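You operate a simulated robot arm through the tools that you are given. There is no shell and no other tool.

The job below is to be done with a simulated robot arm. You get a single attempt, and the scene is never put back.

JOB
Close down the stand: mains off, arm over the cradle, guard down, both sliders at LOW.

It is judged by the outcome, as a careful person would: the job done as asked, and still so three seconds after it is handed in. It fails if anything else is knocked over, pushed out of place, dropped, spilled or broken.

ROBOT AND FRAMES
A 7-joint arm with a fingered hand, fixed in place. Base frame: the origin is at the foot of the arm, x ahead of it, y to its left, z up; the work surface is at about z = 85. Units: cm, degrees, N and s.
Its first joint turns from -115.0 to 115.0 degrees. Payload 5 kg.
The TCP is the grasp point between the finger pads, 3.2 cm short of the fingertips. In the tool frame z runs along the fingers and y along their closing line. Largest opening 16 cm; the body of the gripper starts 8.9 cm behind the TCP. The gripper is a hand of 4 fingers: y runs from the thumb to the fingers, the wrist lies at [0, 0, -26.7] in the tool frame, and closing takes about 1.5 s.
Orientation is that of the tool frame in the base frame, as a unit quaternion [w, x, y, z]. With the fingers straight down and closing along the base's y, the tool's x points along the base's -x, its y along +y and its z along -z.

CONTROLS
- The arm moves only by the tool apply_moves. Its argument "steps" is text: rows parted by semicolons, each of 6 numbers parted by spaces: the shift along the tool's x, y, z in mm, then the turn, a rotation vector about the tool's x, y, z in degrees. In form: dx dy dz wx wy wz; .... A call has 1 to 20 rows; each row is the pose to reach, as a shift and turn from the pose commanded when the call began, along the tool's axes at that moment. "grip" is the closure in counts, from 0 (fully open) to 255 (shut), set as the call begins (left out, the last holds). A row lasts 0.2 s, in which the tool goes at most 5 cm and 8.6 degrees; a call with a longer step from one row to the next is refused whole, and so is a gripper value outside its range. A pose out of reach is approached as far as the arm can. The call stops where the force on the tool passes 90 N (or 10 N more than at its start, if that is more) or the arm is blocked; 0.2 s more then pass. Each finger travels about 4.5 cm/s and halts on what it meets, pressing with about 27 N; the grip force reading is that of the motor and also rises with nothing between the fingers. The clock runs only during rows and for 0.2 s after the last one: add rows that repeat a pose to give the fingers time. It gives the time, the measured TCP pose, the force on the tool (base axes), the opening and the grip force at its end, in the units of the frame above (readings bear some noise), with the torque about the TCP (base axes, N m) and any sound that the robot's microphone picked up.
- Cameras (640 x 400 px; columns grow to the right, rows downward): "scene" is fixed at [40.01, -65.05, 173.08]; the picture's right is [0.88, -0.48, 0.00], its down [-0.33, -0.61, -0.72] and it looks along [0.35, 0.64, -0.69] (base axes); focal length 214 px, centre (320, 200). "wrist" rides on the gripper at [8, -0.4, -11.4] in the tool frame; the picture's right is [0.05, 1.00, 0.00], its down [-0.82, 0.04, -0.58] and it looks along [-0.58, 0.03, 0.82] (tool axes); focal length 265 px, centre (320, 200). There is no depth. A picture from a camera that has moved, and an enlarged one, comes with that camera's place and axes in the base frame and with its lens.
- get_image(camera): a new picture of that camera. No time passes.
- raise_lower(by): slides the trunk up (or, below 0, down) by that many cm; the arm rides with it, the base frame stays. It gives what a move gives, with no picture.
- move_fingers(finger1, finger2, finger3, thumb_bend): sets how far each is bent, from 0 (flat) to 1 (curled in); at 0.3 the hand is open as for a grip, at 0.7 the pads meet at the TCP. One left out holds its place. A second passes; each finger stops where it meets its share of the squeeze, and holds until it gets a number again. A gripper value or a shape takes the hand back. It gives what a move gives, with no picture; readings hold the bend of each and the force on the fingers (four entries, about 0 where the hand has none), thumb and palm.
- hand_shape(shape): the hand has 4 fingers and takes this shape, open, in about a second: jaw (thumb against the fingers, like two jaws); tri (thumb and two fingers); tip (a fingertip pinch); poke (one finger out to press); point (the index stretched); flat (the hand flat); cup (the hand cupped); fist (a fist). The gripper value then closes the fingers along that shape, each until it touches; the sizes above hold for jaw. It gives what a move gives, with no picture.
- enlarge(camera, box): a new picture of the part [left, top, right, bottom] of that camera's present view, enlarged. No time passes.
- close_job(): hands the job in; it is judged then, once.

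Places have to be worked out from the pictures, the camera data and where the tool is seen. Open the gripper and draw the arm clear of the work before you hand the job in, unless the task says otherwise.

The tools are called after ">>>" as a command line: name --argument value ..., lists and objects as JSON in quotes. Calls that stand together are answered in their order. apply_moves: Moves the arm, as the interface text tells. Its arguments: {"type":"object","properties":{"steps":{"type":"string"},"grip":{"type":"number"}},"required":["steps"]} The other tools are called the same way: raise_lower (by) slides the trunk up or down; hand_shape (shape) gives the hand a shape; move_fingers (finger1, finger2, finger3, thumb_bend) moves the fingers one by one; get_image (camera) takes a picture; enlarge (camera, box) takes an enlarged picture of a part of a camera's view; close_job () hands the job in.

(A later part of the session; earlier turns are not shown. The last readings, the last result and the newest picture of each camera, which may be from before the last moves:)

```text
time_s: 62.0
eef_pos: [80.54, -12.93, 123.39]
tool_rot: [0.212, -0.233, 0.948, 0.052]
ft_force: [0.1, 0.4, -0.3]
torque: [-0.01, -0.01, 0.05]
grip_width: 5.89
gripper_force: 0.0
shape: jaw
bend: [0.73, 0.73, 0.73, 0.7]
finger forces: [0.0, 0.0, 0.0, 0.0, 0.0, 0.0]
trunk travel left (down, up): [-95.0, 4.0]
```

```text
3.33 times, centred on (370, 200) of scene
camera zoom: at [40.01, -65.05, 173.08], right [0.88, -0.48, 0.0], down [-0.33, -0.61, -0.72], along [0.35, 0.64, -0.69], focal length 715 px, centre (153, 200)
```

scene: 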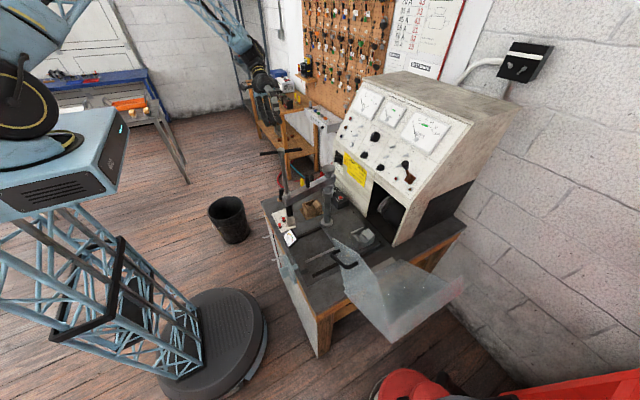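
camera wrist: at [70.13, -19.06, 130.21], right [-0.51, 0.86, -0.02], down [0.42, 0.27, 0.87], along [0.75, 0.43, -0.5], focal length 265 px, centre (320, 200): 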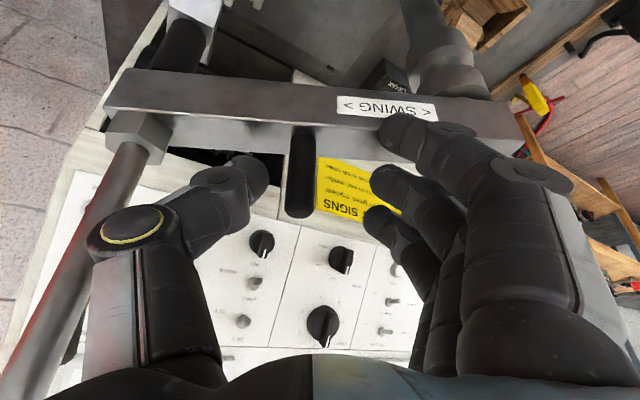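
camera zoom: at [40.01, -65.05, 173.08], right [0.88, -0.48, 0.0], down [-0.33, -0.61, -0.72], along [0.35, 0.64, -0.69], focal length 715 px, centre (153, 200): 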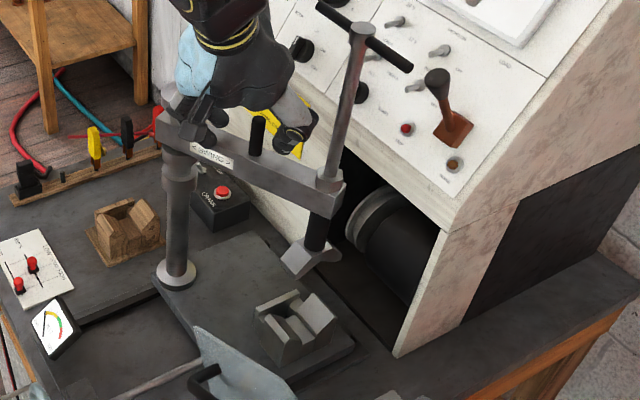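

The last 2° met resistance and the arm didn't move further, so it seems to have reached its end stop over the cradle. The peg is free between the open fingers, so I'll back out along the approach line.

>>> apply_moves --steps "0 2 -20 0 0 0; 0 2 -50 0 0 0; 0 2 -90 0 0 0; 0 2 -130 0 0 0; 0 2 -170 0 0 0; 0 2 -210 0 0 0; 0 2 -210 0 0 0"

>>> get_image --camera "wrist"

>>> get_image --camera "scene"

```text
time_s: 63.6
eef_pos: [72.61, -16.75, 142.34]
tool_rot: [0.21, -0.234, 0.948, 0.053]
ft_force: [0.5, -0.6, -0.3]
torque: [-0.02, 0.04, -0.01]
grip_width: 5.9
gripper_force: 0.0
shape: jaw
bend: [0.73, 0.73, 0.73, 0.7]
finger forces: [0.1, 0.0, 0.0, 0.0, 0.0, 0.1]
trunk travel left (down, up): [-95.0, 4.0]
```

```text
taken
camera wrist: at [62.17, -22.78, 149.25], right [-0.51, 0.86, -0.02], down [0.42, 0.27, 0.87], along [0.75, 0.43, -0.5], focal length 265 px, centre (320, 200)
```

wrist: 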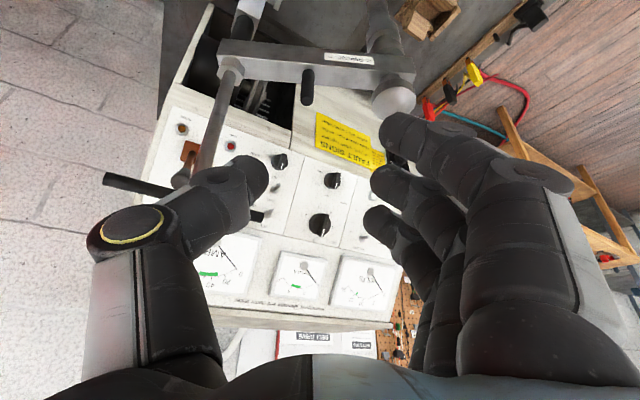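

```text
taken
```

scene: 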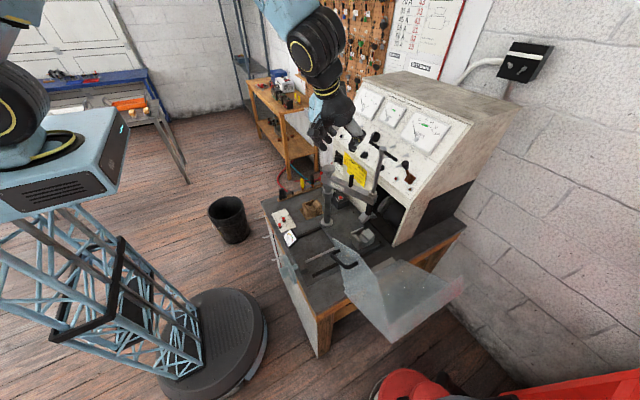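

The hand is clear. I'll zoom in on the scene view to re-check the head over the cradle now that nothing is gripping it.

>>> enlarge --camera "scene" --box '[350, 205, 390, 245]'

>>> enlarge --camera "wrist" --box '[200, 0, 420, 120]'

```text
10.00 times, centred on (370, 225) of scene
camera zoom: at [40.01, -65.05, 173.08], right [0.88, -0.48, 0.0], down [-0.33, -0.61, -0.72], along [0.35, 0.64, -0.69], focal length 2145 px, centre (-180, -50)
```

zoom: 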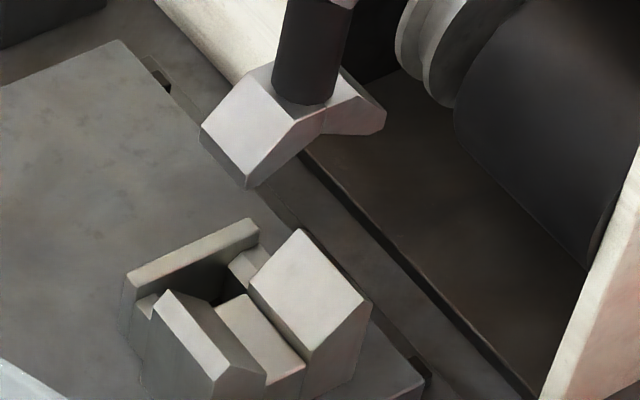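

```text
2.91 times, centred on (310, 60) of wrist
camera zoom: at [62.17, -22.78, 149.25], right [-0.51, 0.86, -0.02], down [0.42, 0.27, 0.87], along [0.75, 0.43, -0.5], focal length 772 px, centre (349, 607)
```

zoom: 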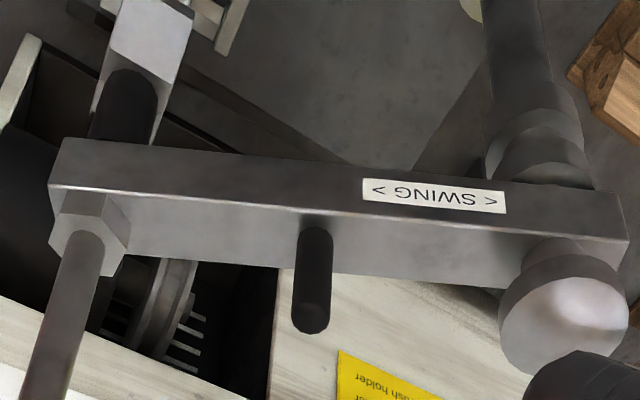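

The head hasn't moved since the 296° position, so the arm is on its stop there. I'll straighten the hand and rise for an overhead view to confirm it's over the cradle.

>>> apply_moves --steps "1.5 -3 -35 1.24 4.9 5.4; 3 -6 -70 2.5 9.8 10.9; 5 -9 -105 3.7 14.6 16.3; 7 -12 -140 5 19.5 21.8; 8.5 -15 -177 6.2 24.4 27.2; 8.5 -15 -177 6.2 24.4 27.2"

>>> get_image --camera "wrist"

>>> enlarge --camera "wrist" --box '[240, 40, 440, 165]'

```text
time_s: 65.0
eef_pos: [65.99, -22.0, 158.27]
tool_rot: [0.0, -0.001, 1.0, -0.001]
ft_force: [0.8, -0.4, -0.2]
torque: [-0.02, -0.02, 0.0]
grip_width: 5.9
gripper_force: 0.0
shape: jaw
bend: [0.73, 0.73, 0.73, 0.7]
finger forces: [0.0, 0.1, 0.0, 0.1, 0.1, 0.0]
trunk travel left (down, up): [-95.0, 4.0]
```

```text
taken
camera wrist: at [57.94, -22.49, 169.43], right [-0.05, 1.0, 0.0], down [0.81, 0.04, 0.58], along [0.58, 0.03, -0.82], focal length 265 px, centre (320, 200)
```

wrist: 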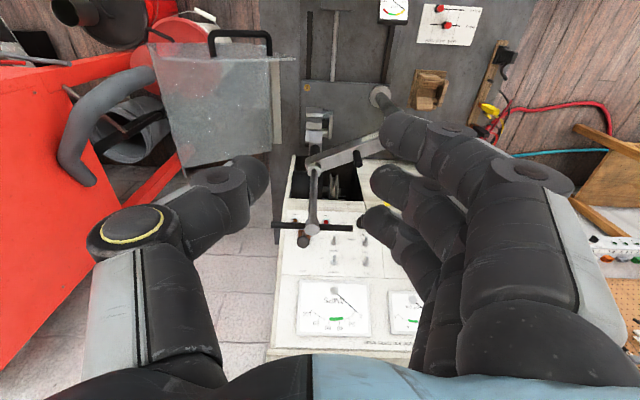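

```text
3.20 times, centred on (340, 102) of wrist
camera zoom: at [57.94, -22.49, 169.43], right [-0.05, 1.0, 0.0], down [0.81, 0.04, 0.58], along [0.58, 0.03, -0.82], focal length 849 px, centre (256, 512)
```

zoom: 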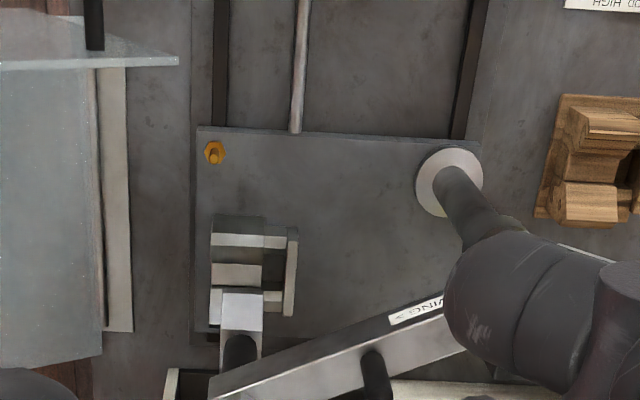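

From overhead the spindle is at about (85.8, -22.5) and the V-block centre at about (86.0, -22.5), so the arm is over the cradle. Next is the guard, so I'll zoom in on its handle and hinge.

>>> enlarge --camera "wrist" --box '[140, 0, 300, 100]'

>>> enlarge --camera "wrist" --box '[140, 80, 300, 180]'

>>> enlarge --camera "scene" --box '[320, 220, 400, 280]'

>>> enlarge --camera "scene" --box '[340, 230, 480, 350]'

```text
4.00 times, centred on (220, 50) of wrist
camera zoom: at [57.94, -22.49, 169.43], right [-0.05, 1.0, 0.0], down [0.81, 0.04, 0.58], along [0.58, 0.03, -0.82], focal length 1062 px, centre (720, 800)
```

zoom: 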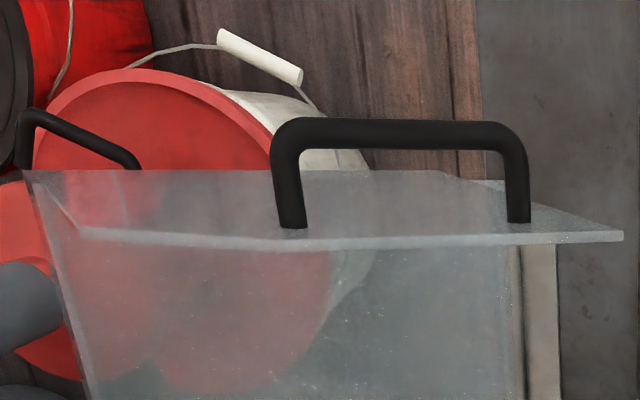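

```text
4.00 times, centred on (220, 130) of wrist
camera zoom: at [57.94, -22.49, 169.43], right [-0.05, 1.0, 0.0], down [0.81, 0.04, 0.58], along [0.58, 0.03, -0.82], focal length 1062 px, centre (720, 480)
```

zoom: 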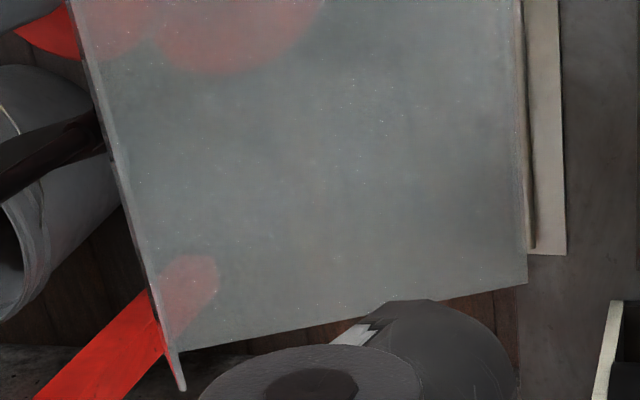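

```text
6.67 times, centred on (360, 250) of scene
camera zoom: at [40.01, -65.05, 173.08], right [0.88, -0.48, 0.0], down [-0.33, -0.61, -0.72], along [0.35, 0.64, -0.69], focal length 1430 px, centre (53, -133)
```

zoom: 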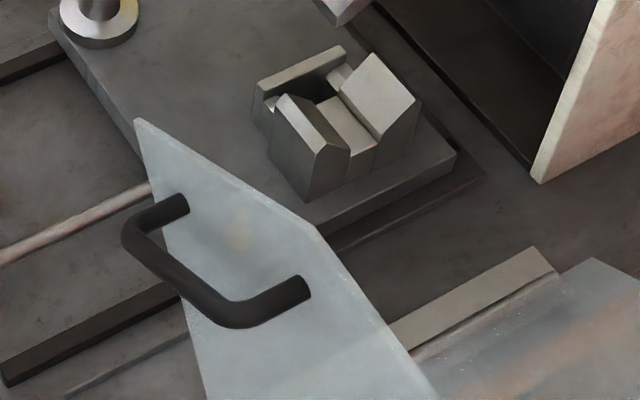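

```text
3.33 times, centred on (410, 290) of scene
camera zoom: at [40.01, -65.05, 173.08], right [0.88, -0.48, 0.0], down [-0.33, -0.61, -0.72], along [0.35, 0.64, -0.69], focal length 715 px, centre (20, -100)
```

zoom: 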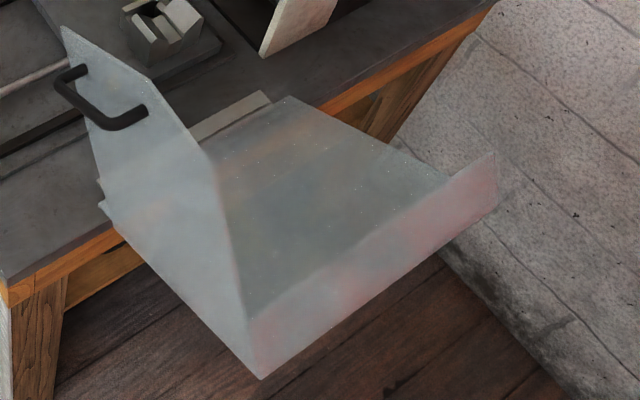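

Handle bar located: centre (62.2, -36.3, 112.9), running in the y–z plane at about 148°, standing off 3.6 cm from the panel at x ≈ 66. The hinge axis is about (y -37.5, z 88.8) and the guard must rotate about 60° toward +y. I'll first point the hand forward at a safe height in front of it.

>>> apply_moves --steps "9 -13 12 0 -8 0; 18 -26 24 0 -16 0; 27 -39 36 0 -24 0; 36 -52 48 0 -32 0; 45 -65 60 0 -40 0; 54 -78 72 0 -48 0; 63 -91 84 0 -56 0; 72 -104 96 0 -64 0; 81 -117 108 0 -72 0; 90 -130 120 0 -80 0; 100 -143 133 0 -88 0; 100 -143 133 0 -90 0; 100 -143 133 0 -90 0"

>>> apply_moves --steps "0 0 0 0 0 8; 0 0 0 0 0 16; 0 0 0 0 0 24; 0 0 0 0 0 32; 0 0 0 0 0 40; 0 0 0 0 0 48; 0 0 0 0 0 56; 0 0 0 0 0 58; 0 0 0 0 0 58"

>>> get_image --camera "wrist"

>>> get_image --camera "scene"

```text
time_s: 67.8
eef_pos: [56.17, -36.68, 144.66]
tool_rot: [0.708, 0.0, 0.706, 0.0]
ft_force: [0.8, -0.3, -0.5]
torque: [-0.01, 0.01, 0.03]
grip_width: 5.92
gripper_force: 0.1
shape: jaw
bend: [0.73, 0.73, 0.73, 0.7]
finger forces: [0.0, 0.1, 0.0, 0.0, 0.0, 0.0]
trunk travel left (down, up): [-95.0, 4.0]
```

```text
time_s: 69.8
eef_pos: [55.87, -36.58, 144.73]
tool_rot: [0.619, 0.342, 0.618, 0.344]
ft_force: [-1.0, 0.4, -0.9]
torque: [-0.02, -0.01, 0.03]
grip_width: 5.89
gripper_force: 0.0
shape: jaw
bend: [0.73, 0.73, 0.73, 0.7]
finger forces: [0.0, 0.0, 0.0, 0.1, 0.0, 0.0]
trunk travel left (down, up): [-95.0, 4.0]
```

```text
taken
camera wrist: at [44.7, -29.97, 140.04], right [0.0, 0.57, 0.82], down [-0.58, -0.67, 0.47], along [0.82, -0.47, 0.33], focal length 265 px, centre (320, 200)
```

wrist: 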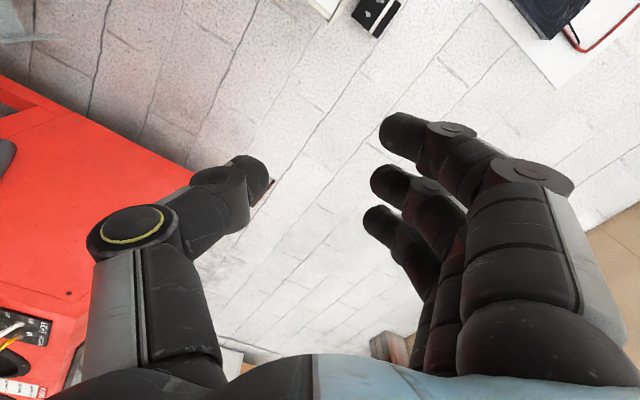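

```text
taken
```

scene: 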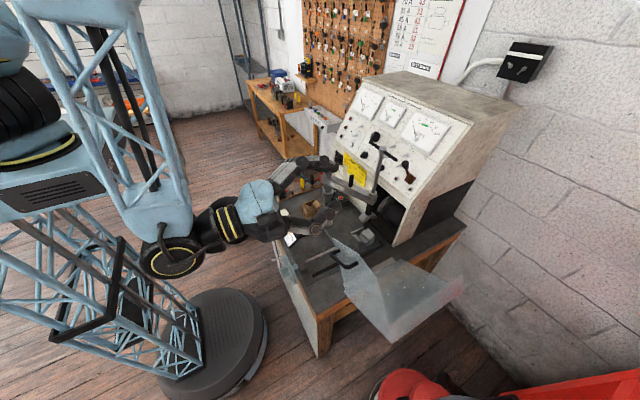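

The pose works. I'll back off 2 cm and lower the trunk so the hand comes down level with the handle, keeping the same arm posture.

>>> apply_moves --steps "0 0 -20 0 0 0; 0 0 -20 0 0 0"

>>> raise_lower --by -20

>>> get_image --camera "wrist"

>>> get_image --camera "scene"

```text
time_s: 70.4
eef_pos: [54.11, -36.5, 144.79]
tool_rot: [0.62, 0.341, 0.618, 0.343]
ft_force: [-0.7, -0.6, -0.1]
torque: [-0.02, -0.02, -0.02]
grip_width: 5.94
gripper_force: 0.1
shape: jaw
bend: [0.73, 0.73, 0.73, 0.7]
finger forces: [0.0, 0.0, 0.1, 0.0, 0.1, 0.1]
trunk travel left (down, up): [-95.0, 4.0]
```

```text
time_s: 72.5
eef_pos: [54.12, -36.54, 124.96]
tool_rot: [0.619, 0.341, 0.618, 0.344]
ft_force: [0.2, -0.5, 1.2]
torque: [0.0, 0.0, 0.01]
grip_width: 5.92
gripper_force: 0.1
shape: jaw
bend: [0.73, 0.73, 0.73, 0.7]
finger forces: [0.0, 0.1, 0.1, 0.1, 0.0, 0.1]
trunk travel left (down, up): [-75.0, 24.0]
```

```text
taken
camera wrist: at [42.74, -29.95, 120.11], right [0.0, 0.57, 0.82], down [-0.58, -0.67, 0.47], along [0.82, -0.47, 0.33], focal length 265 px, centre (320, 200)
```

wrist: 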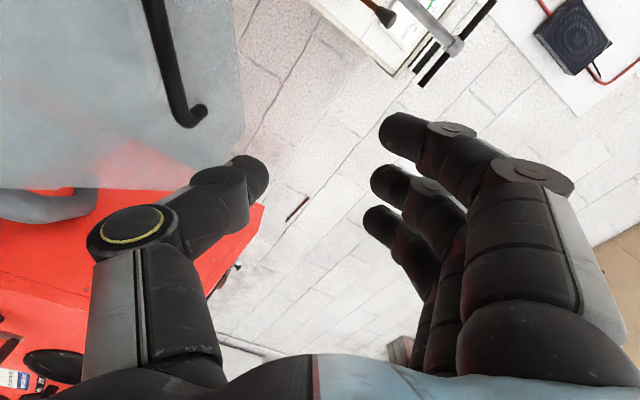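

```text
taken
```

scene: 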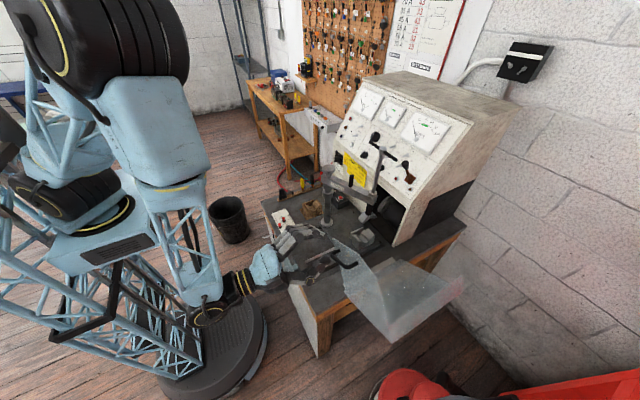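

The handle is coming into view on the left, aligned with the fingers. I'll lower the remaining 12 cm.

>>> raise_lower --by -12

>>> get_image --camera "wrist"

>>> enlarge --camera "scene" --box '[190, 190, 420, 350]'

```text
time_s: 74.0
eef_pos: [54.28, -36.5, 112.95]
tool_rot: [0.619, 0.342, 0.618, 0.343]
ft_force: [-0.4, -0.6, -0.6]
torque: [0.03, 0.01, 0.03]
grip_width: 5.93
gripper_force: 0.0
shape: jaw
bend: [0.73, 0.73, 0.73, 0.7]
finger forces: [0.0, 0.1, 0.1, 0.0, 0.2, 0.0]
trunk travel left (down, up): [-63.0, 36.0]
```

```text
taken
camera wrist: at [42.74, -29.95, 108.11], right [0.0, 0.57, 0.82], down [-0.58, -0.67, 0.47], along [0.82, -0.47, 0.33], focal length 265 px, centre (320, 200)
```

wrist: 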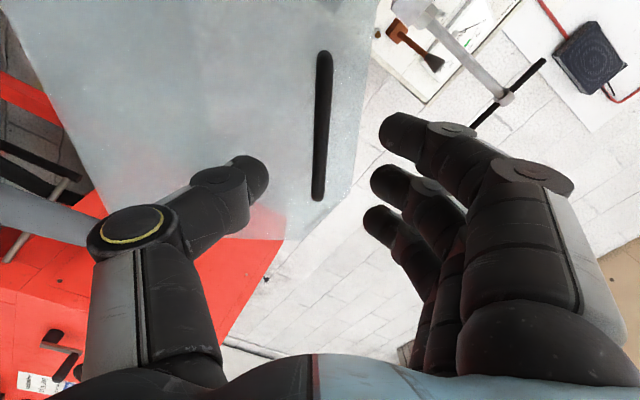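

```text
2.50 times, centred on (305, 270) of scene
camera zoom: at [40.01, -65.05, 173.08], right [0.88, -0.48, 0.0], down [-0.33, -0.61, -0.72], along [0.35, 0.64, -0.69], focal length 536 px, centre (358, 25)
```

zoom: 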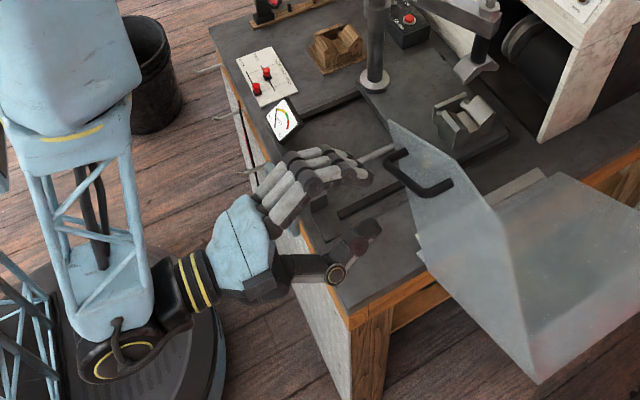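

The bar sits centred between thumb and fingers. I'll shift 1 cm along it to centre on its length and advance to bring the pads onto it.

>>> apply_moves --steps "5 0 15 0 0 0; 10 0 30 0 0 0; 10 0 45 0 0 0; 10 0 58 0 0 0; 10 0 66 0 0 0; 10 0 72 0 0 0; 10 0 72 0 0 0"

>>> get_image --camera "wrist"

>>> enlarge --camera "scene" --box '[300, 210, 400, 290]'

```text
time_s: 75.7
eef_pos: [61.23, -35.56, 112.56]
tool_rot: [0.62, 0.341, 0.618, 0.343]
ft_force: [-0.2, 0.6, -0.2]
torque: [-0.01, 0.01, -0.01]
grip_width: 5.93
gripper_force: 0.0
shape: jaw
bend: [0.73, 0.73, 0.73, 0.7]
finger forces: [0.0, 0.1, 0.0, 0.0, 0.1, 0.0]
trunk travel left (down, up): [-63.0, 36.0]
```

```text
taken
camera wrist: at [49.88, -29.02, 107.76], right [0.0, 0.57, 0.82], down [-0.58, -0.67, 0.47], along [0.82, -0.47, 0.33], focal length 265 px, centre (320, 200)
```

wrist: 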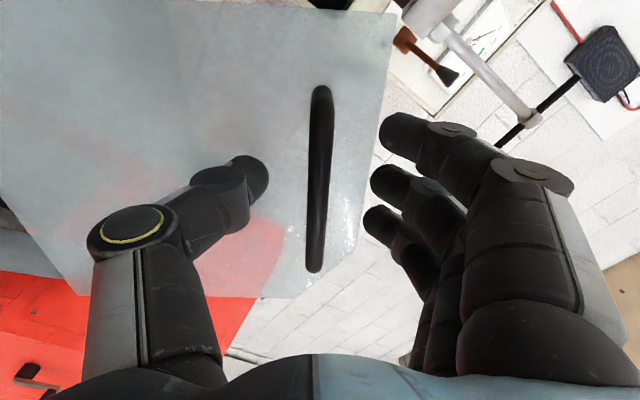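

```text
5.00 times, centred on (350, 250) of scene
camera zoom: at [40.01, -65.05, 173.08], right [0.88, -0.48, 0.0], down [-0.33, -0.61, -0.72], along [0.35, 0.64, -0.69], focal length 1072 px, centre (170, -50)
```

zoom: 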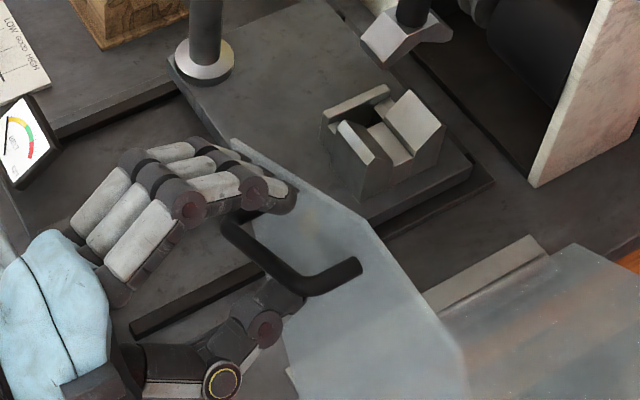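

The bar is at the pads, about 1 cm past the TCP. I'll go 5 mm further and close gently around it.

>>> apply_moves --steps "0 0 5 0 0 0; 0 0 5 0 0 0"

>>> apply_moves --steps "0 0 0 0 0 0; 0 0 0 0 0 0; 0 0 0 0 0 0; 0 0 0 0 0 0; 0 0 0 0 0 0; 0 0 0 0 0 0; 0 0 0 0 0 0" --grip 255

>>> get_image --camera "wrist"

>>> enlarge --camera "scene" --box '[300, 210, 400, 290]'

```text
time_s: 76.2
eef_pos: [61.62, -35.66, 112.45]
tool_rot: [0.619, 0.341, 0.618, 0.344]
ft_force: [-0.7, -0.2, 0.0]
torque: [-0.02, 0.01, -0.03]
grip_width: 5.93
gripper_force: 0.1
shape: jaw
bend: [0.73, 0.73, 0.73, 0.7]
finger forces: [0.0, 0.0, 0.0, 0.0, 0.0, 0.0]
trunk travel left (down, up): [-63.0, 36.0]
```

```text
time_s: 77.8
eef_pos: [61.75, -35.58, 112.51]
tool_rot: [0.62, 0.34, 0.617, 0.344]
ft_force: [6.9, 0.5, 5.2]
torque: [0.12, -0.12, 0.12]
grip_width: 0.01
gripper_force: 27.1
shape: jaw
bend: [0.7, 0.63, 0.65, 0.69]
finger forces: [7.3, 0.0, 6.9, 0.0, 0.0, 0.1]
trunk travel left (down, up): [-63.0, 36.0]
```

```text
taken
camera wrist: at [50.37, -29.03, 107.77], right [0.0, 0.57, 0.82], down [-0.58, -0.67, 0.47], along [0.82, -0.47, 0.33], focal length 265 px, centre (320, 200)
```

wrist: 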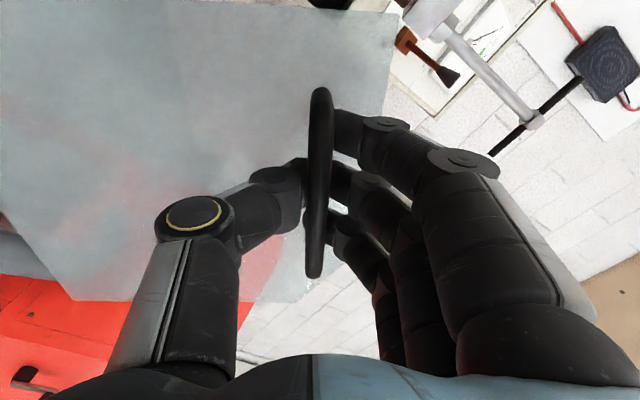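

```text
5.00 times, centred on (350, 250) of scene
camera zoom: at [40.01, -65.05, 173.08], right [0.88, -0.48, 0.0], down [-0.33, -0.61, -0.72], along [0.35, 0.64, -0.69], focal length 1072 px, centre (170, -50)
```

zoom: 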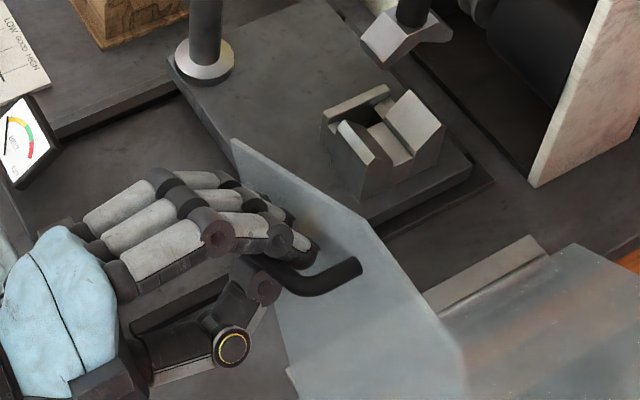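

The fingertips have closed behind the bar, with fingers 1 and 3 touching it at 7 N, so the handle is caged in a hooked grip. I'll start rotating the guard about its hinge line, 15° first.

>>> apply_moves --steps "11.2 5.5 0 0 0 -3; 22.6 10.3 0 0 0 -6; 34.3 14.6 0 0 0 -9; 46.2 18.2 0 0 0 -12; 58.3 21.2 0 0 0 -15; 58.3 21.2 0 0 0 -15"

>>> get_image --camera "wrist"

>>> get_image --camera "scene"

```text
time_s: 79.2
eef_pos: [61.69, -29.31, 111.19]
tool_rot: [0.66, 0.257, 0.657, 0.261]
ft_force: [-0.9, 7.9, 24.2]
torque: [0.29, -0.15, 0.35]
grip_width: 0.0
gripper_force: 26.9
shape: jaw
bend: [0.7, 0.64, 0.65, 0.69]
finger forces: [16.7, 0.0, 8.4, 0.0, 0.1, 0.0]
trunk travel left (down, up): [-63.0, 36.0]
```

```text
taken
camera wrist: at [50.44, -24.29, 104.88], right [-0.01, 0.77, 0.64], down [-0.58, -0.53, 0.62], along [0.81, -0.37, 0.45], focal length 265 px, centre (320, 200)
```

wrist: 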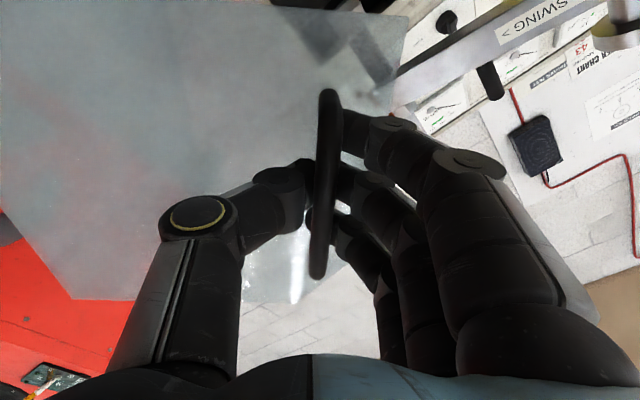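

```text
taken
```

scene: 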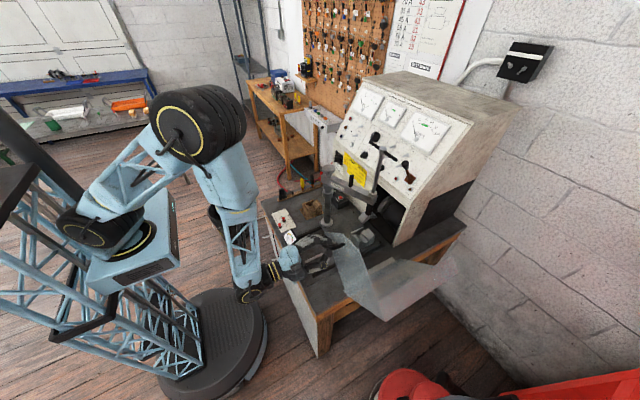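

The guard follows. The 25 N is the fingers pressing radially on the bar because the hand is slightly inside the arc, so I'll shift a few millimetres outward while turning the next 15°.

>>> apply_moves --steps "11.2 7.5 0 0 0 -3; 22.6 14.3 0 0 0 -6; 34.3 18.6 0 0 0 -9; 46.2 22.2 0 0 0 -12; 58.3 25.2 0 0 0 -15; 58.3 25.2 0 0 0 -15"

>>> get_image --camera "wrist"

>>> enlarge --camera "scene" --box '[220, 170, 480, 350]'

```text
time_s: 80.7
eef_pos: [61.61, -23.55, 108.52]
tool_rot: [0.688, 0.169, 0.685, 0.171]
ft_force: [-3.1, 16.9, 24.1]
torque: [0.36, -0.08, 0.42]
grip_width: 0.0
gripper_force: 26.9
shape: jaw
bend: [0.69, 0.64, 0.64, 0.69]
finger forces: [19.7, 0.0, 10.1, 0.0, 0.0, 0.0]
trunk travel left (down, up): [-63.0, 36.0]
```

```text
taken
camera wrist: at [50.4, -20.24, 101.05], right [0.0, 0.91, 0.42], down [-0.58, -0.34, 0.74], along [0.81, -0.24, 0.53], focal length 265 px, centre (320, 200)
```

wrist: 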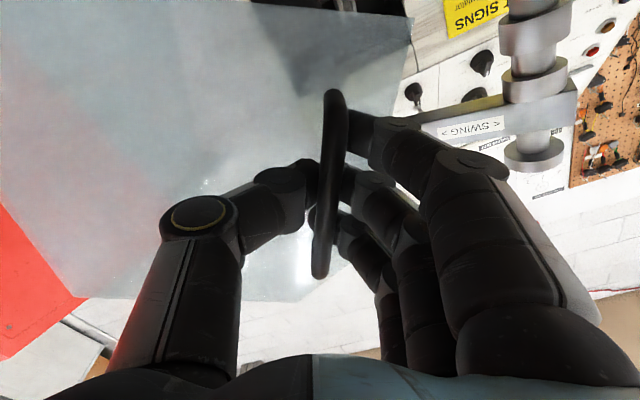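

```text
2.22 times, centred on (350, 260) of scene
camera zoom: at [40.01, -65.05, 173.08], right [0.88, -0.48, 0.0], down [-0.33, -0.61, -0.72], along [0.35, 0.64, -0.69], focal length 477 px, centre (253, 67)
```

zoom: 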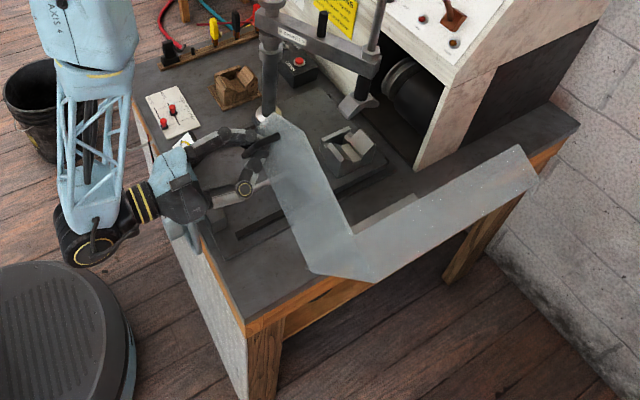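

The guard is about halfway and the force is still radial (30 N), so the true hinge is a little lower and nearer than I modelled. I'll move the hand 5 mm outward without turning and see if that relaxes it.

>>> apply_moves --steps "-1.1 2.2 0 0 0 0; -2.2 4.5 0 0 0 0; -2.2 4.5 0 0 0 0"

```text
time_s: 81.5
eef_pos: [61.82, -23.47, 108.85]
tool_rot: [0.687, 0.17, 0.686, 0.17]
ft_force: [-0.1, 5.5, 5.8]
torque: [0.26, 0.07, 0.31]
grip_width: 0.02
gripper_force: 26.7
shape: jaw
bend: [0.7, 0.64, 0.65, 0.69]
finger forces: [11.3, 0.0, 7.0, 0.0, 0.0, 0.0]
trunk travel left (down, up): [-63.0, 36.0]
```

The force dropped to 8 N, which confirms the hinge at about (y -36.2, z 87.5). I'll continue the rotation with that centre, another 15°.

>>> apply_moves --steps "11.3 6.5 0 0 0 -3; 22.9 12.4 0 0 0 -6; 34.8 17.6 0 0 0 -9; 47 22.2 0 0 0 -12; 59.3 26.2 0 0 0 -15; 59.3 26.2 0 0 0 -15"

>>> get_image --camera "wrist"

>>> enlarge --camera "scene" --box '[220, 170, 480, 350]'

```text
time_s: 82.8
eef_pos: [61.77, -18.19, 104.83]
tool_rot: [0.704, 0.078, 0.701, 0.081]
ft_force: [6.4, 10.7, 8.7]
torque: [0.29, 0.07, 0.29]
grip_width: 0.02
gripper_force: 27.0
shape: jaw
bend: [0.7, 0.64, 0.64, 0.69]
finger forces: [13.6, 0.0, 8.5, 0.1, 0.0, 0.0]
trunk travel left (down, up): [-63.0, 36.0]
```

```text
taken
camera wrist: at [50.47, -16.84, 96.62], right [0.0, 0.99, 0.17], down [-0.58, -0.14, 0.8], along [0.81, -0.1, 0.57], focal length 265 px, centre (320, 200)
```

wrist: 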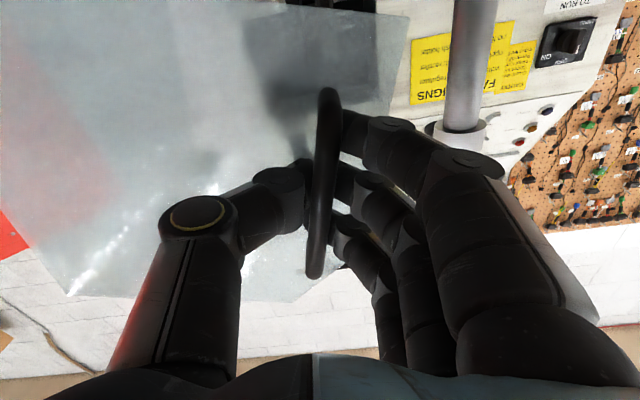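

```text
2.22 times, centred on (350, 260) of scene
camera zoom: at [40.01, -65.05, 173.08], right [0.88, -0.48, 0.0], down [-0.33, -0.61, -0.72], along [0.35, 0.64, -0.69], focal length 477 px, centre (253, 67)
```

zoom: 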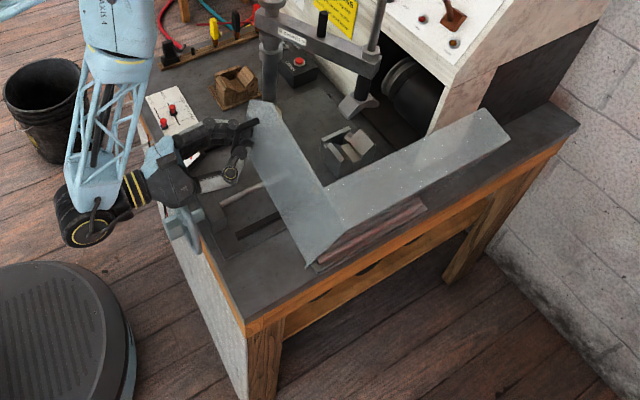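

The guard is about 45° round, past vertical balance by my estimate. The wrist camera is getting close to the handwheel below, so I'll check that clearance before going further.

>>> enlarge --camera "scene" --box '[250, 210, 350, 290]'

>>> enlarge --camera "scene" --box '[310, 200, 440, 290]'

```text
5.00 times, centred on (300, 250) of scene
camera zoom: at [40.01, -65.05, 173.08], right [0.88, -0.48, 0.0], down [-0.33, -0.61, -0.72], along [0.35, 0.64, -0.69], focal length 1072 px, centre (420, -50)
```

zoom: 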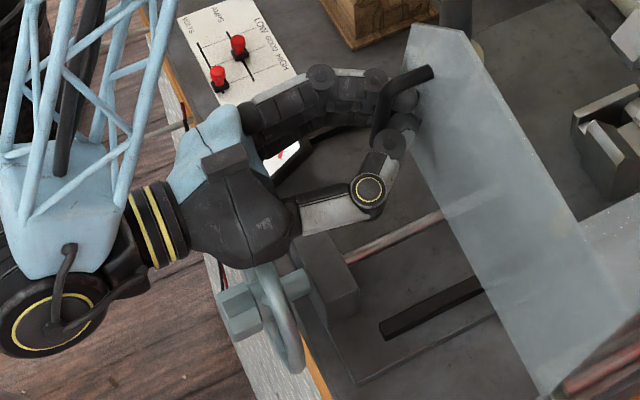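

```text
4.44 times, centred on (375, 245) of scene
camera zoom: at [40.01, -65.05, 173.08], right [0.88, -0.48, 0.0], down [-0.33, -0.61, -0.72], along [0.35, 0.64, -0.69], focal length 953 px, centre (76, 0)
```

zoom: 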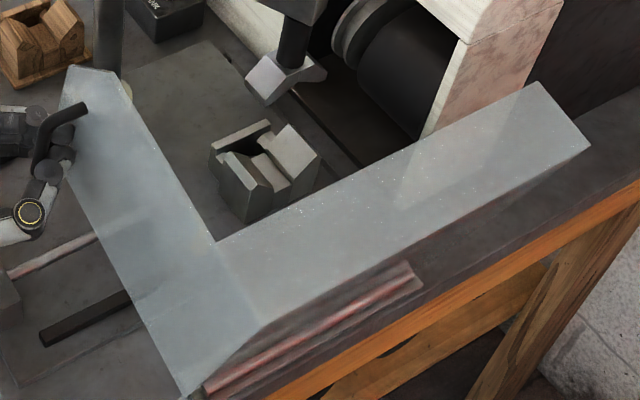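

The wrist camera has little room above the handwheel, so I won't lower the hand further in this posture. The guard should be past balance, so I'll open the fingers a little and see which side the bar leans on.

>>> apply_moves --steps "0 0 0 0 0 0; 0 0 0 0 0 0; 0 0 0 0 0 0; 0 0 0 0 0 0; 0 0 0 0 0 0" --grip 190

>>> get_image --camera "wrist"

>>> enlarge --camera "scene" --box '[310, 200, 440, 290]'

```text
time_s: 84.0
eef_pos: [61.77, -18.26, 104.65]
tool_rot: [0.704, 0.079, 0.702, 0.08]
ft_force: [0.6, -1.1, -0.4]
torque: [0.0, 0.0, -0.01]
grip_width: 4.0
gripper_force: 0.0
shape: jaw
bend: [0.73, 0.73, 0.73, 0.7]
finger forces: [0.0, 0.0, 0.0, 0.0, 0.1, 0.0]
trunk travel left (down, up): [-63.0, 36.0]
```

```text
taken
camera wrist: at [50.45, -16.95, 96.61], right [0.0, 0.98, 0.17], down [-0.58, -0.14, 0.8], along [0.81, -0.1, 0.57], focal length 265 px, centre (320, 200)
```

wrist: 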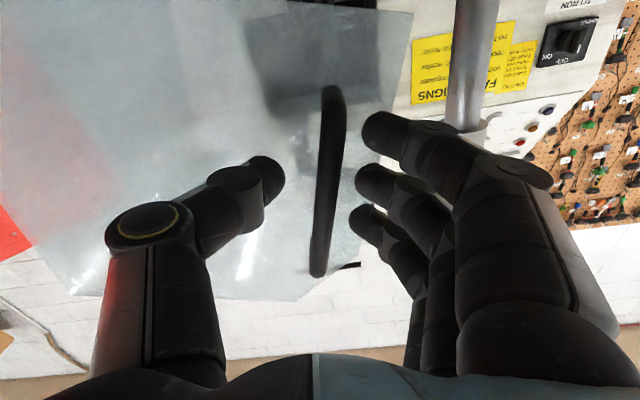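

```text
4.44 times, centred on (375, 245) of scene
camera zoom: at [40.01, -65.05, 173.08], right [0.88, -0.48, 0.0], down [-0.33, -0.61, -0.72], along [0.35, 0.64, -0.69], focal length 953 px, centre (76, 0)
```

zoom: 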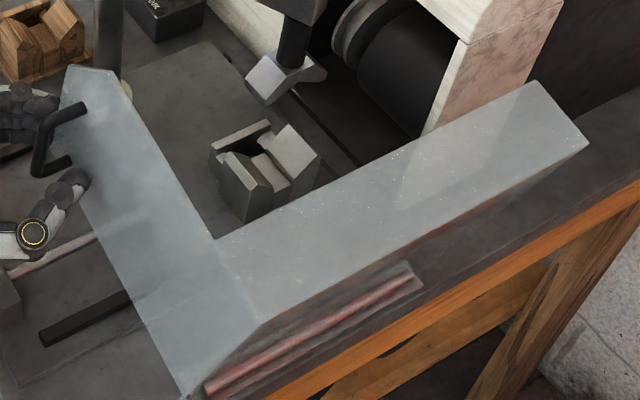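

The guard stays put on hinge friction with zero finger force, so I can let go safely. I'll open wider, slide off the bar backward while rising slightly to clear the handwheel, and finish the closing by pushing from outside.

>>> apply_moves --steps "0 0 0 0 0 0; 0 0 0 0 0 0; 0 0 0 0 0 0; 0 0 0 0 0 0" --grip 130

>>> apply_moves --steps "-4 1 -12 0 0 0; -9 2 -25 0 0 0; -14 3 -40 0 0 0; -25 6 -55 0 0 0; -45 10 -70 0 0 0; -70 15 -80 0 0 0; -100 20 -80 0 0 0; -130 25 -80 0 0 0; -130 25 -80 0 0 0"

>>> get_image --camera "wrist"

>>> get_image --camera "scene"

```text
time_s: 85.0
eef_pos: [61.71, -18.45, 104.64]
tool_rot: [0.704, 0.078, 0.702, 0.08]
ft_force: [0.3, -0.7, -0.3]
torque: [0.01, 0.03, 0.03]
grip_width: 7.76
gripper_force: 0.1
shape: jaw
bend: [0.73, 0.73, 0.73, 0.7]
finger forces: [0.0, 0.1, 0.0, 0.0, 0.0, 0.0]
trunk travel left (down, up): [-63.0, 36.0]
```

```text
time_s: 87.0
eef_pos: [57.96, -22.78, 115.57]
tool_rot: [0.703, 0.08, 0.702, 0.08]
ft_force: [-0.8, -1.3, 0.1]
torque: [0.0, -0.03, 0.0]
grip_width: 7.78
gripper_force: 0.0
shape: jaw
bend: [0.73, 0.73, 0.73, 0.7]
finger forces: [0.1, 0.1, 0.0, 0.0, 0.0, 0.1]
out of reach, approached as far as the arm can: row 5, 6, 7, 8, 9
trunk travel left (down, up): [-63.0, 36.0]
```

```text
taken
camera wrist: at [46.6, -21.42, 107.55], right [0.0, 0.98, 0.17], down [-0.58, -0.14, 0.8], along [0.81, -0.1, 0.57], focal length 265 px, centre (320, 200)
```

wrist: 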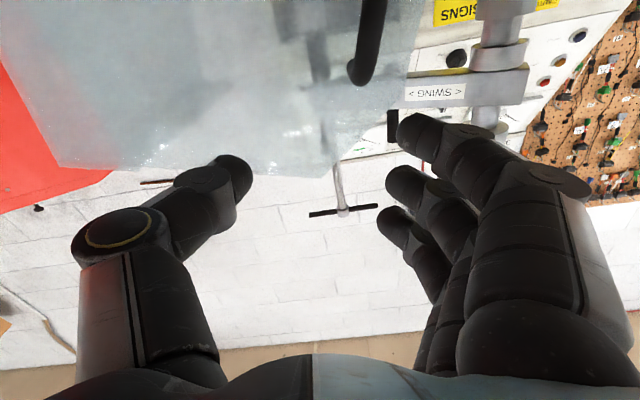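

```text
taken
```

scene: 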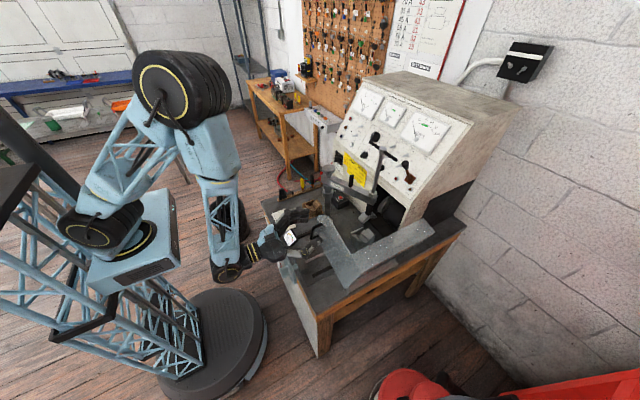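

The hand is off the handle and the guard hasn't moved. The arm is at its inner reach limit here, so I'll raise the trunk to lift straight up and out.

>>> raise_lower --by 32

>>> get_image --camera "wrist"

>>> enlarge --camera "scene" --box '[260, 170, 480, 310]'

```text
time_s: 90.2
eef_pos: [57.98, -22.76, 147.67]
tool_rot: [0.704, 0.078, 0.701, 0.081]
ft_force: [0.1, -0.2, -1.4]
torque: [-0.01, 0.0, 0.01]
grip_width: 7.77
gripper_force: 0.2
shape: jaw
bend: [0.73, 0.73, 0.73, 0.7]
finger forces: [0.0, 0.1, 0.0, 0.0, 0.0, 0.0]
trunk travel left (down, up): [-95.0, 4.0]
```

```text
taken
camera wrist: at [46.6, -21.41, 139.55], right [0.0, 0.98, 0.17], down [-0.58, -0.14, 0.8], along [0.81, -0.1, 0.57], focal length 265 px, centre (320, 200)
```

wrist: 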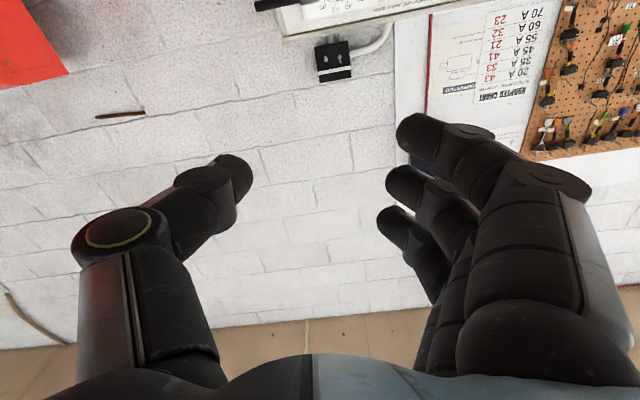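

```text
2.86 times, centred on (370, 240) of scene
camera zoom: at [40.01, -65.05, 173.08], right [0.88, -0.48, 0.0], down [-0.33, -0.61, -0.72], along [0.35, 0.64, -0.69], focal length 613 px, centre (177, 86)
```

zoom: 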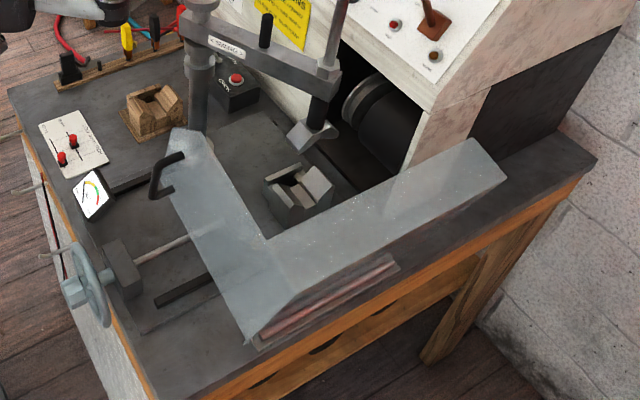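

The guard is about 45° closed with roughly 15–20° to go. I'll bring the hand back to pointing down, turned so a finger edge faces the guard, for a gentle push from the outer (-y) side.

>>> apply_moves --steps "0 0 0 5.4 4.3 4.3; 0 0 0 10.7 8.5 8.5; 0 0 0 16.1 12.8 12.8; 0 0 0 21.5 17.1 17.1; 0 0 0 26.9 21.3 21.3; 0 0 0 32.2 25.6 25.6; 0 0 0 37.6 29.9 29.9; 0 0 0 43 34.1 34.1; 0 0 0 48.3 38.4 38.4; 0 0 0 53.7 42.6 42.6; 0 0 0 59.1 46.9 46.9; 0 0 0 64.5 51.2 51.2; 0 0 0 69.8 55.4 55.4; 0 0 0 75.2 59.7 59.7; 0 0 0 75.2 59.7 59.7" --grip 255

>>> get_image --camera "wrist"

>>> get_image --camera "scene"

```text
time_s: 93.4
eef_pos: [57.74, -22.68, 147.67]
tool_rot: [0.0, 0.707, 0.707, 0.0]
ft_force: [-0.7, -0.3, -0.4]
torque: [-0.01, 0.03, -0.02]
grip_width: 0.0
gripper_force: 26.6
shape: jaw
bend: [0.69, 0.63, 0.69, 0.67]
finger forces: [0.0, 0.1, 0.0, 0.1, 0.1, 0.0]
out of reach, approached as far as the arm can: row 1, 2, 3, 4, 5, 6
trunk travel left (down, up): [-95.0, 4.0]
```

```text
taken
camera wrist: at [57.4, -14.63, 158.96], right [1.0, 0.05, 0.0], down [0.04, -0.82, 0.58], along [0.03, -0.58, -0.82], focal length 265 px, centre (320, 200)
```

wrist: 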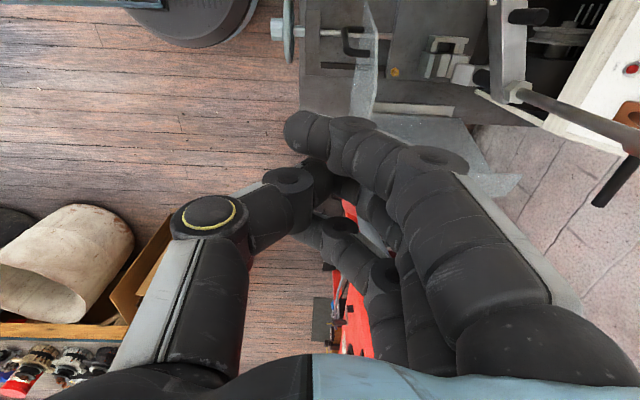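

```text
taken
```

scene: 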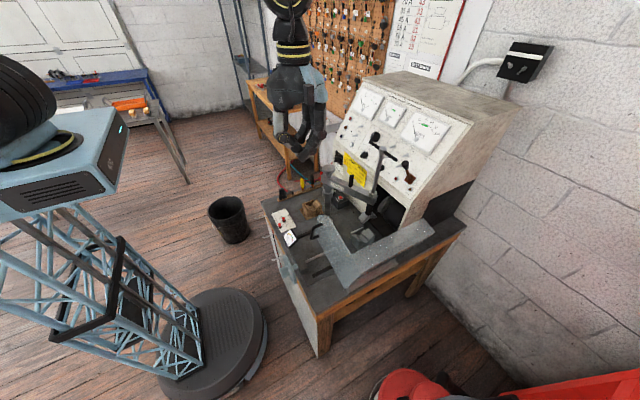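

The hand now points down with the finger edge facing +y. I'll carry it high over to the outer side of the guard at (72, -52).

>>> apply_moves --steps "-37 18 0 0 0 0; -74 36 0 0 0 0; -110 54 0 0 0 0; -147 72 0 0 0 0; -184 90 0 0 0 0; -220 108 0 0 0 0; -257 126 0 0 0 0; -293 143 0 0 0 0; -293 143 40 0 0 0; -293 143 80 0 0 0; -293 143 120 0 0 0; -293 143 160 0 0 0; -293 143 200 0 0 0; -293 143 200 0 0 0"

>>> get_image --camera "wrist"

>>> get_image --camera "scene"

```text
time_s: 96.4
eef_pos: [72.17, -52.27, 127.65]
tool_rot: [0.0, 0.708, 0.707, 0.001]
ft_force: [0.1, 0.3, -0.2]
torque: [-0.02, -0.03, 0.03]
grip_width: 0.01
gripper_force: 27.0
shape: jaw
bend: [0.69, 0.63, 0.69, 0.67]
finger forces: [0.1, 0.1, 0.1, 0.0, 0.0, 0.1]
trunk travel left (down, up): [-95.0, 4.0]
```

```text
taken
camera wrist: at [71.81, -44.18, 138.91], right [1.0, 0.05, 0.0], down [0.04, -0.82, 0.58], along [0.03, -0.58, -0.82], focal length 265 px, centre (320, 200)
```

wrist: 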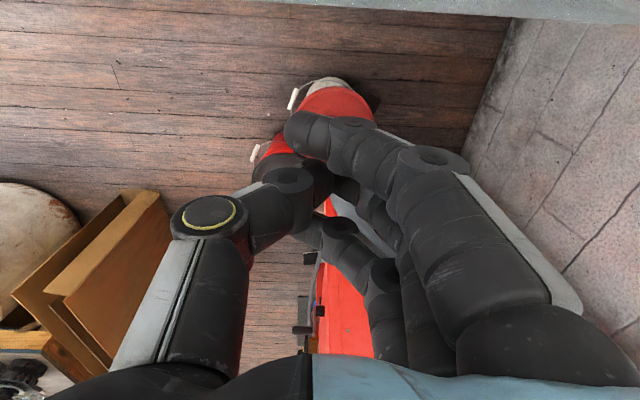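

```text
taken
```

scene: 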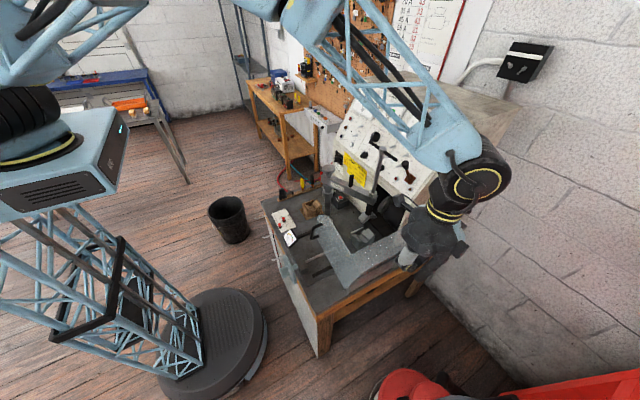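

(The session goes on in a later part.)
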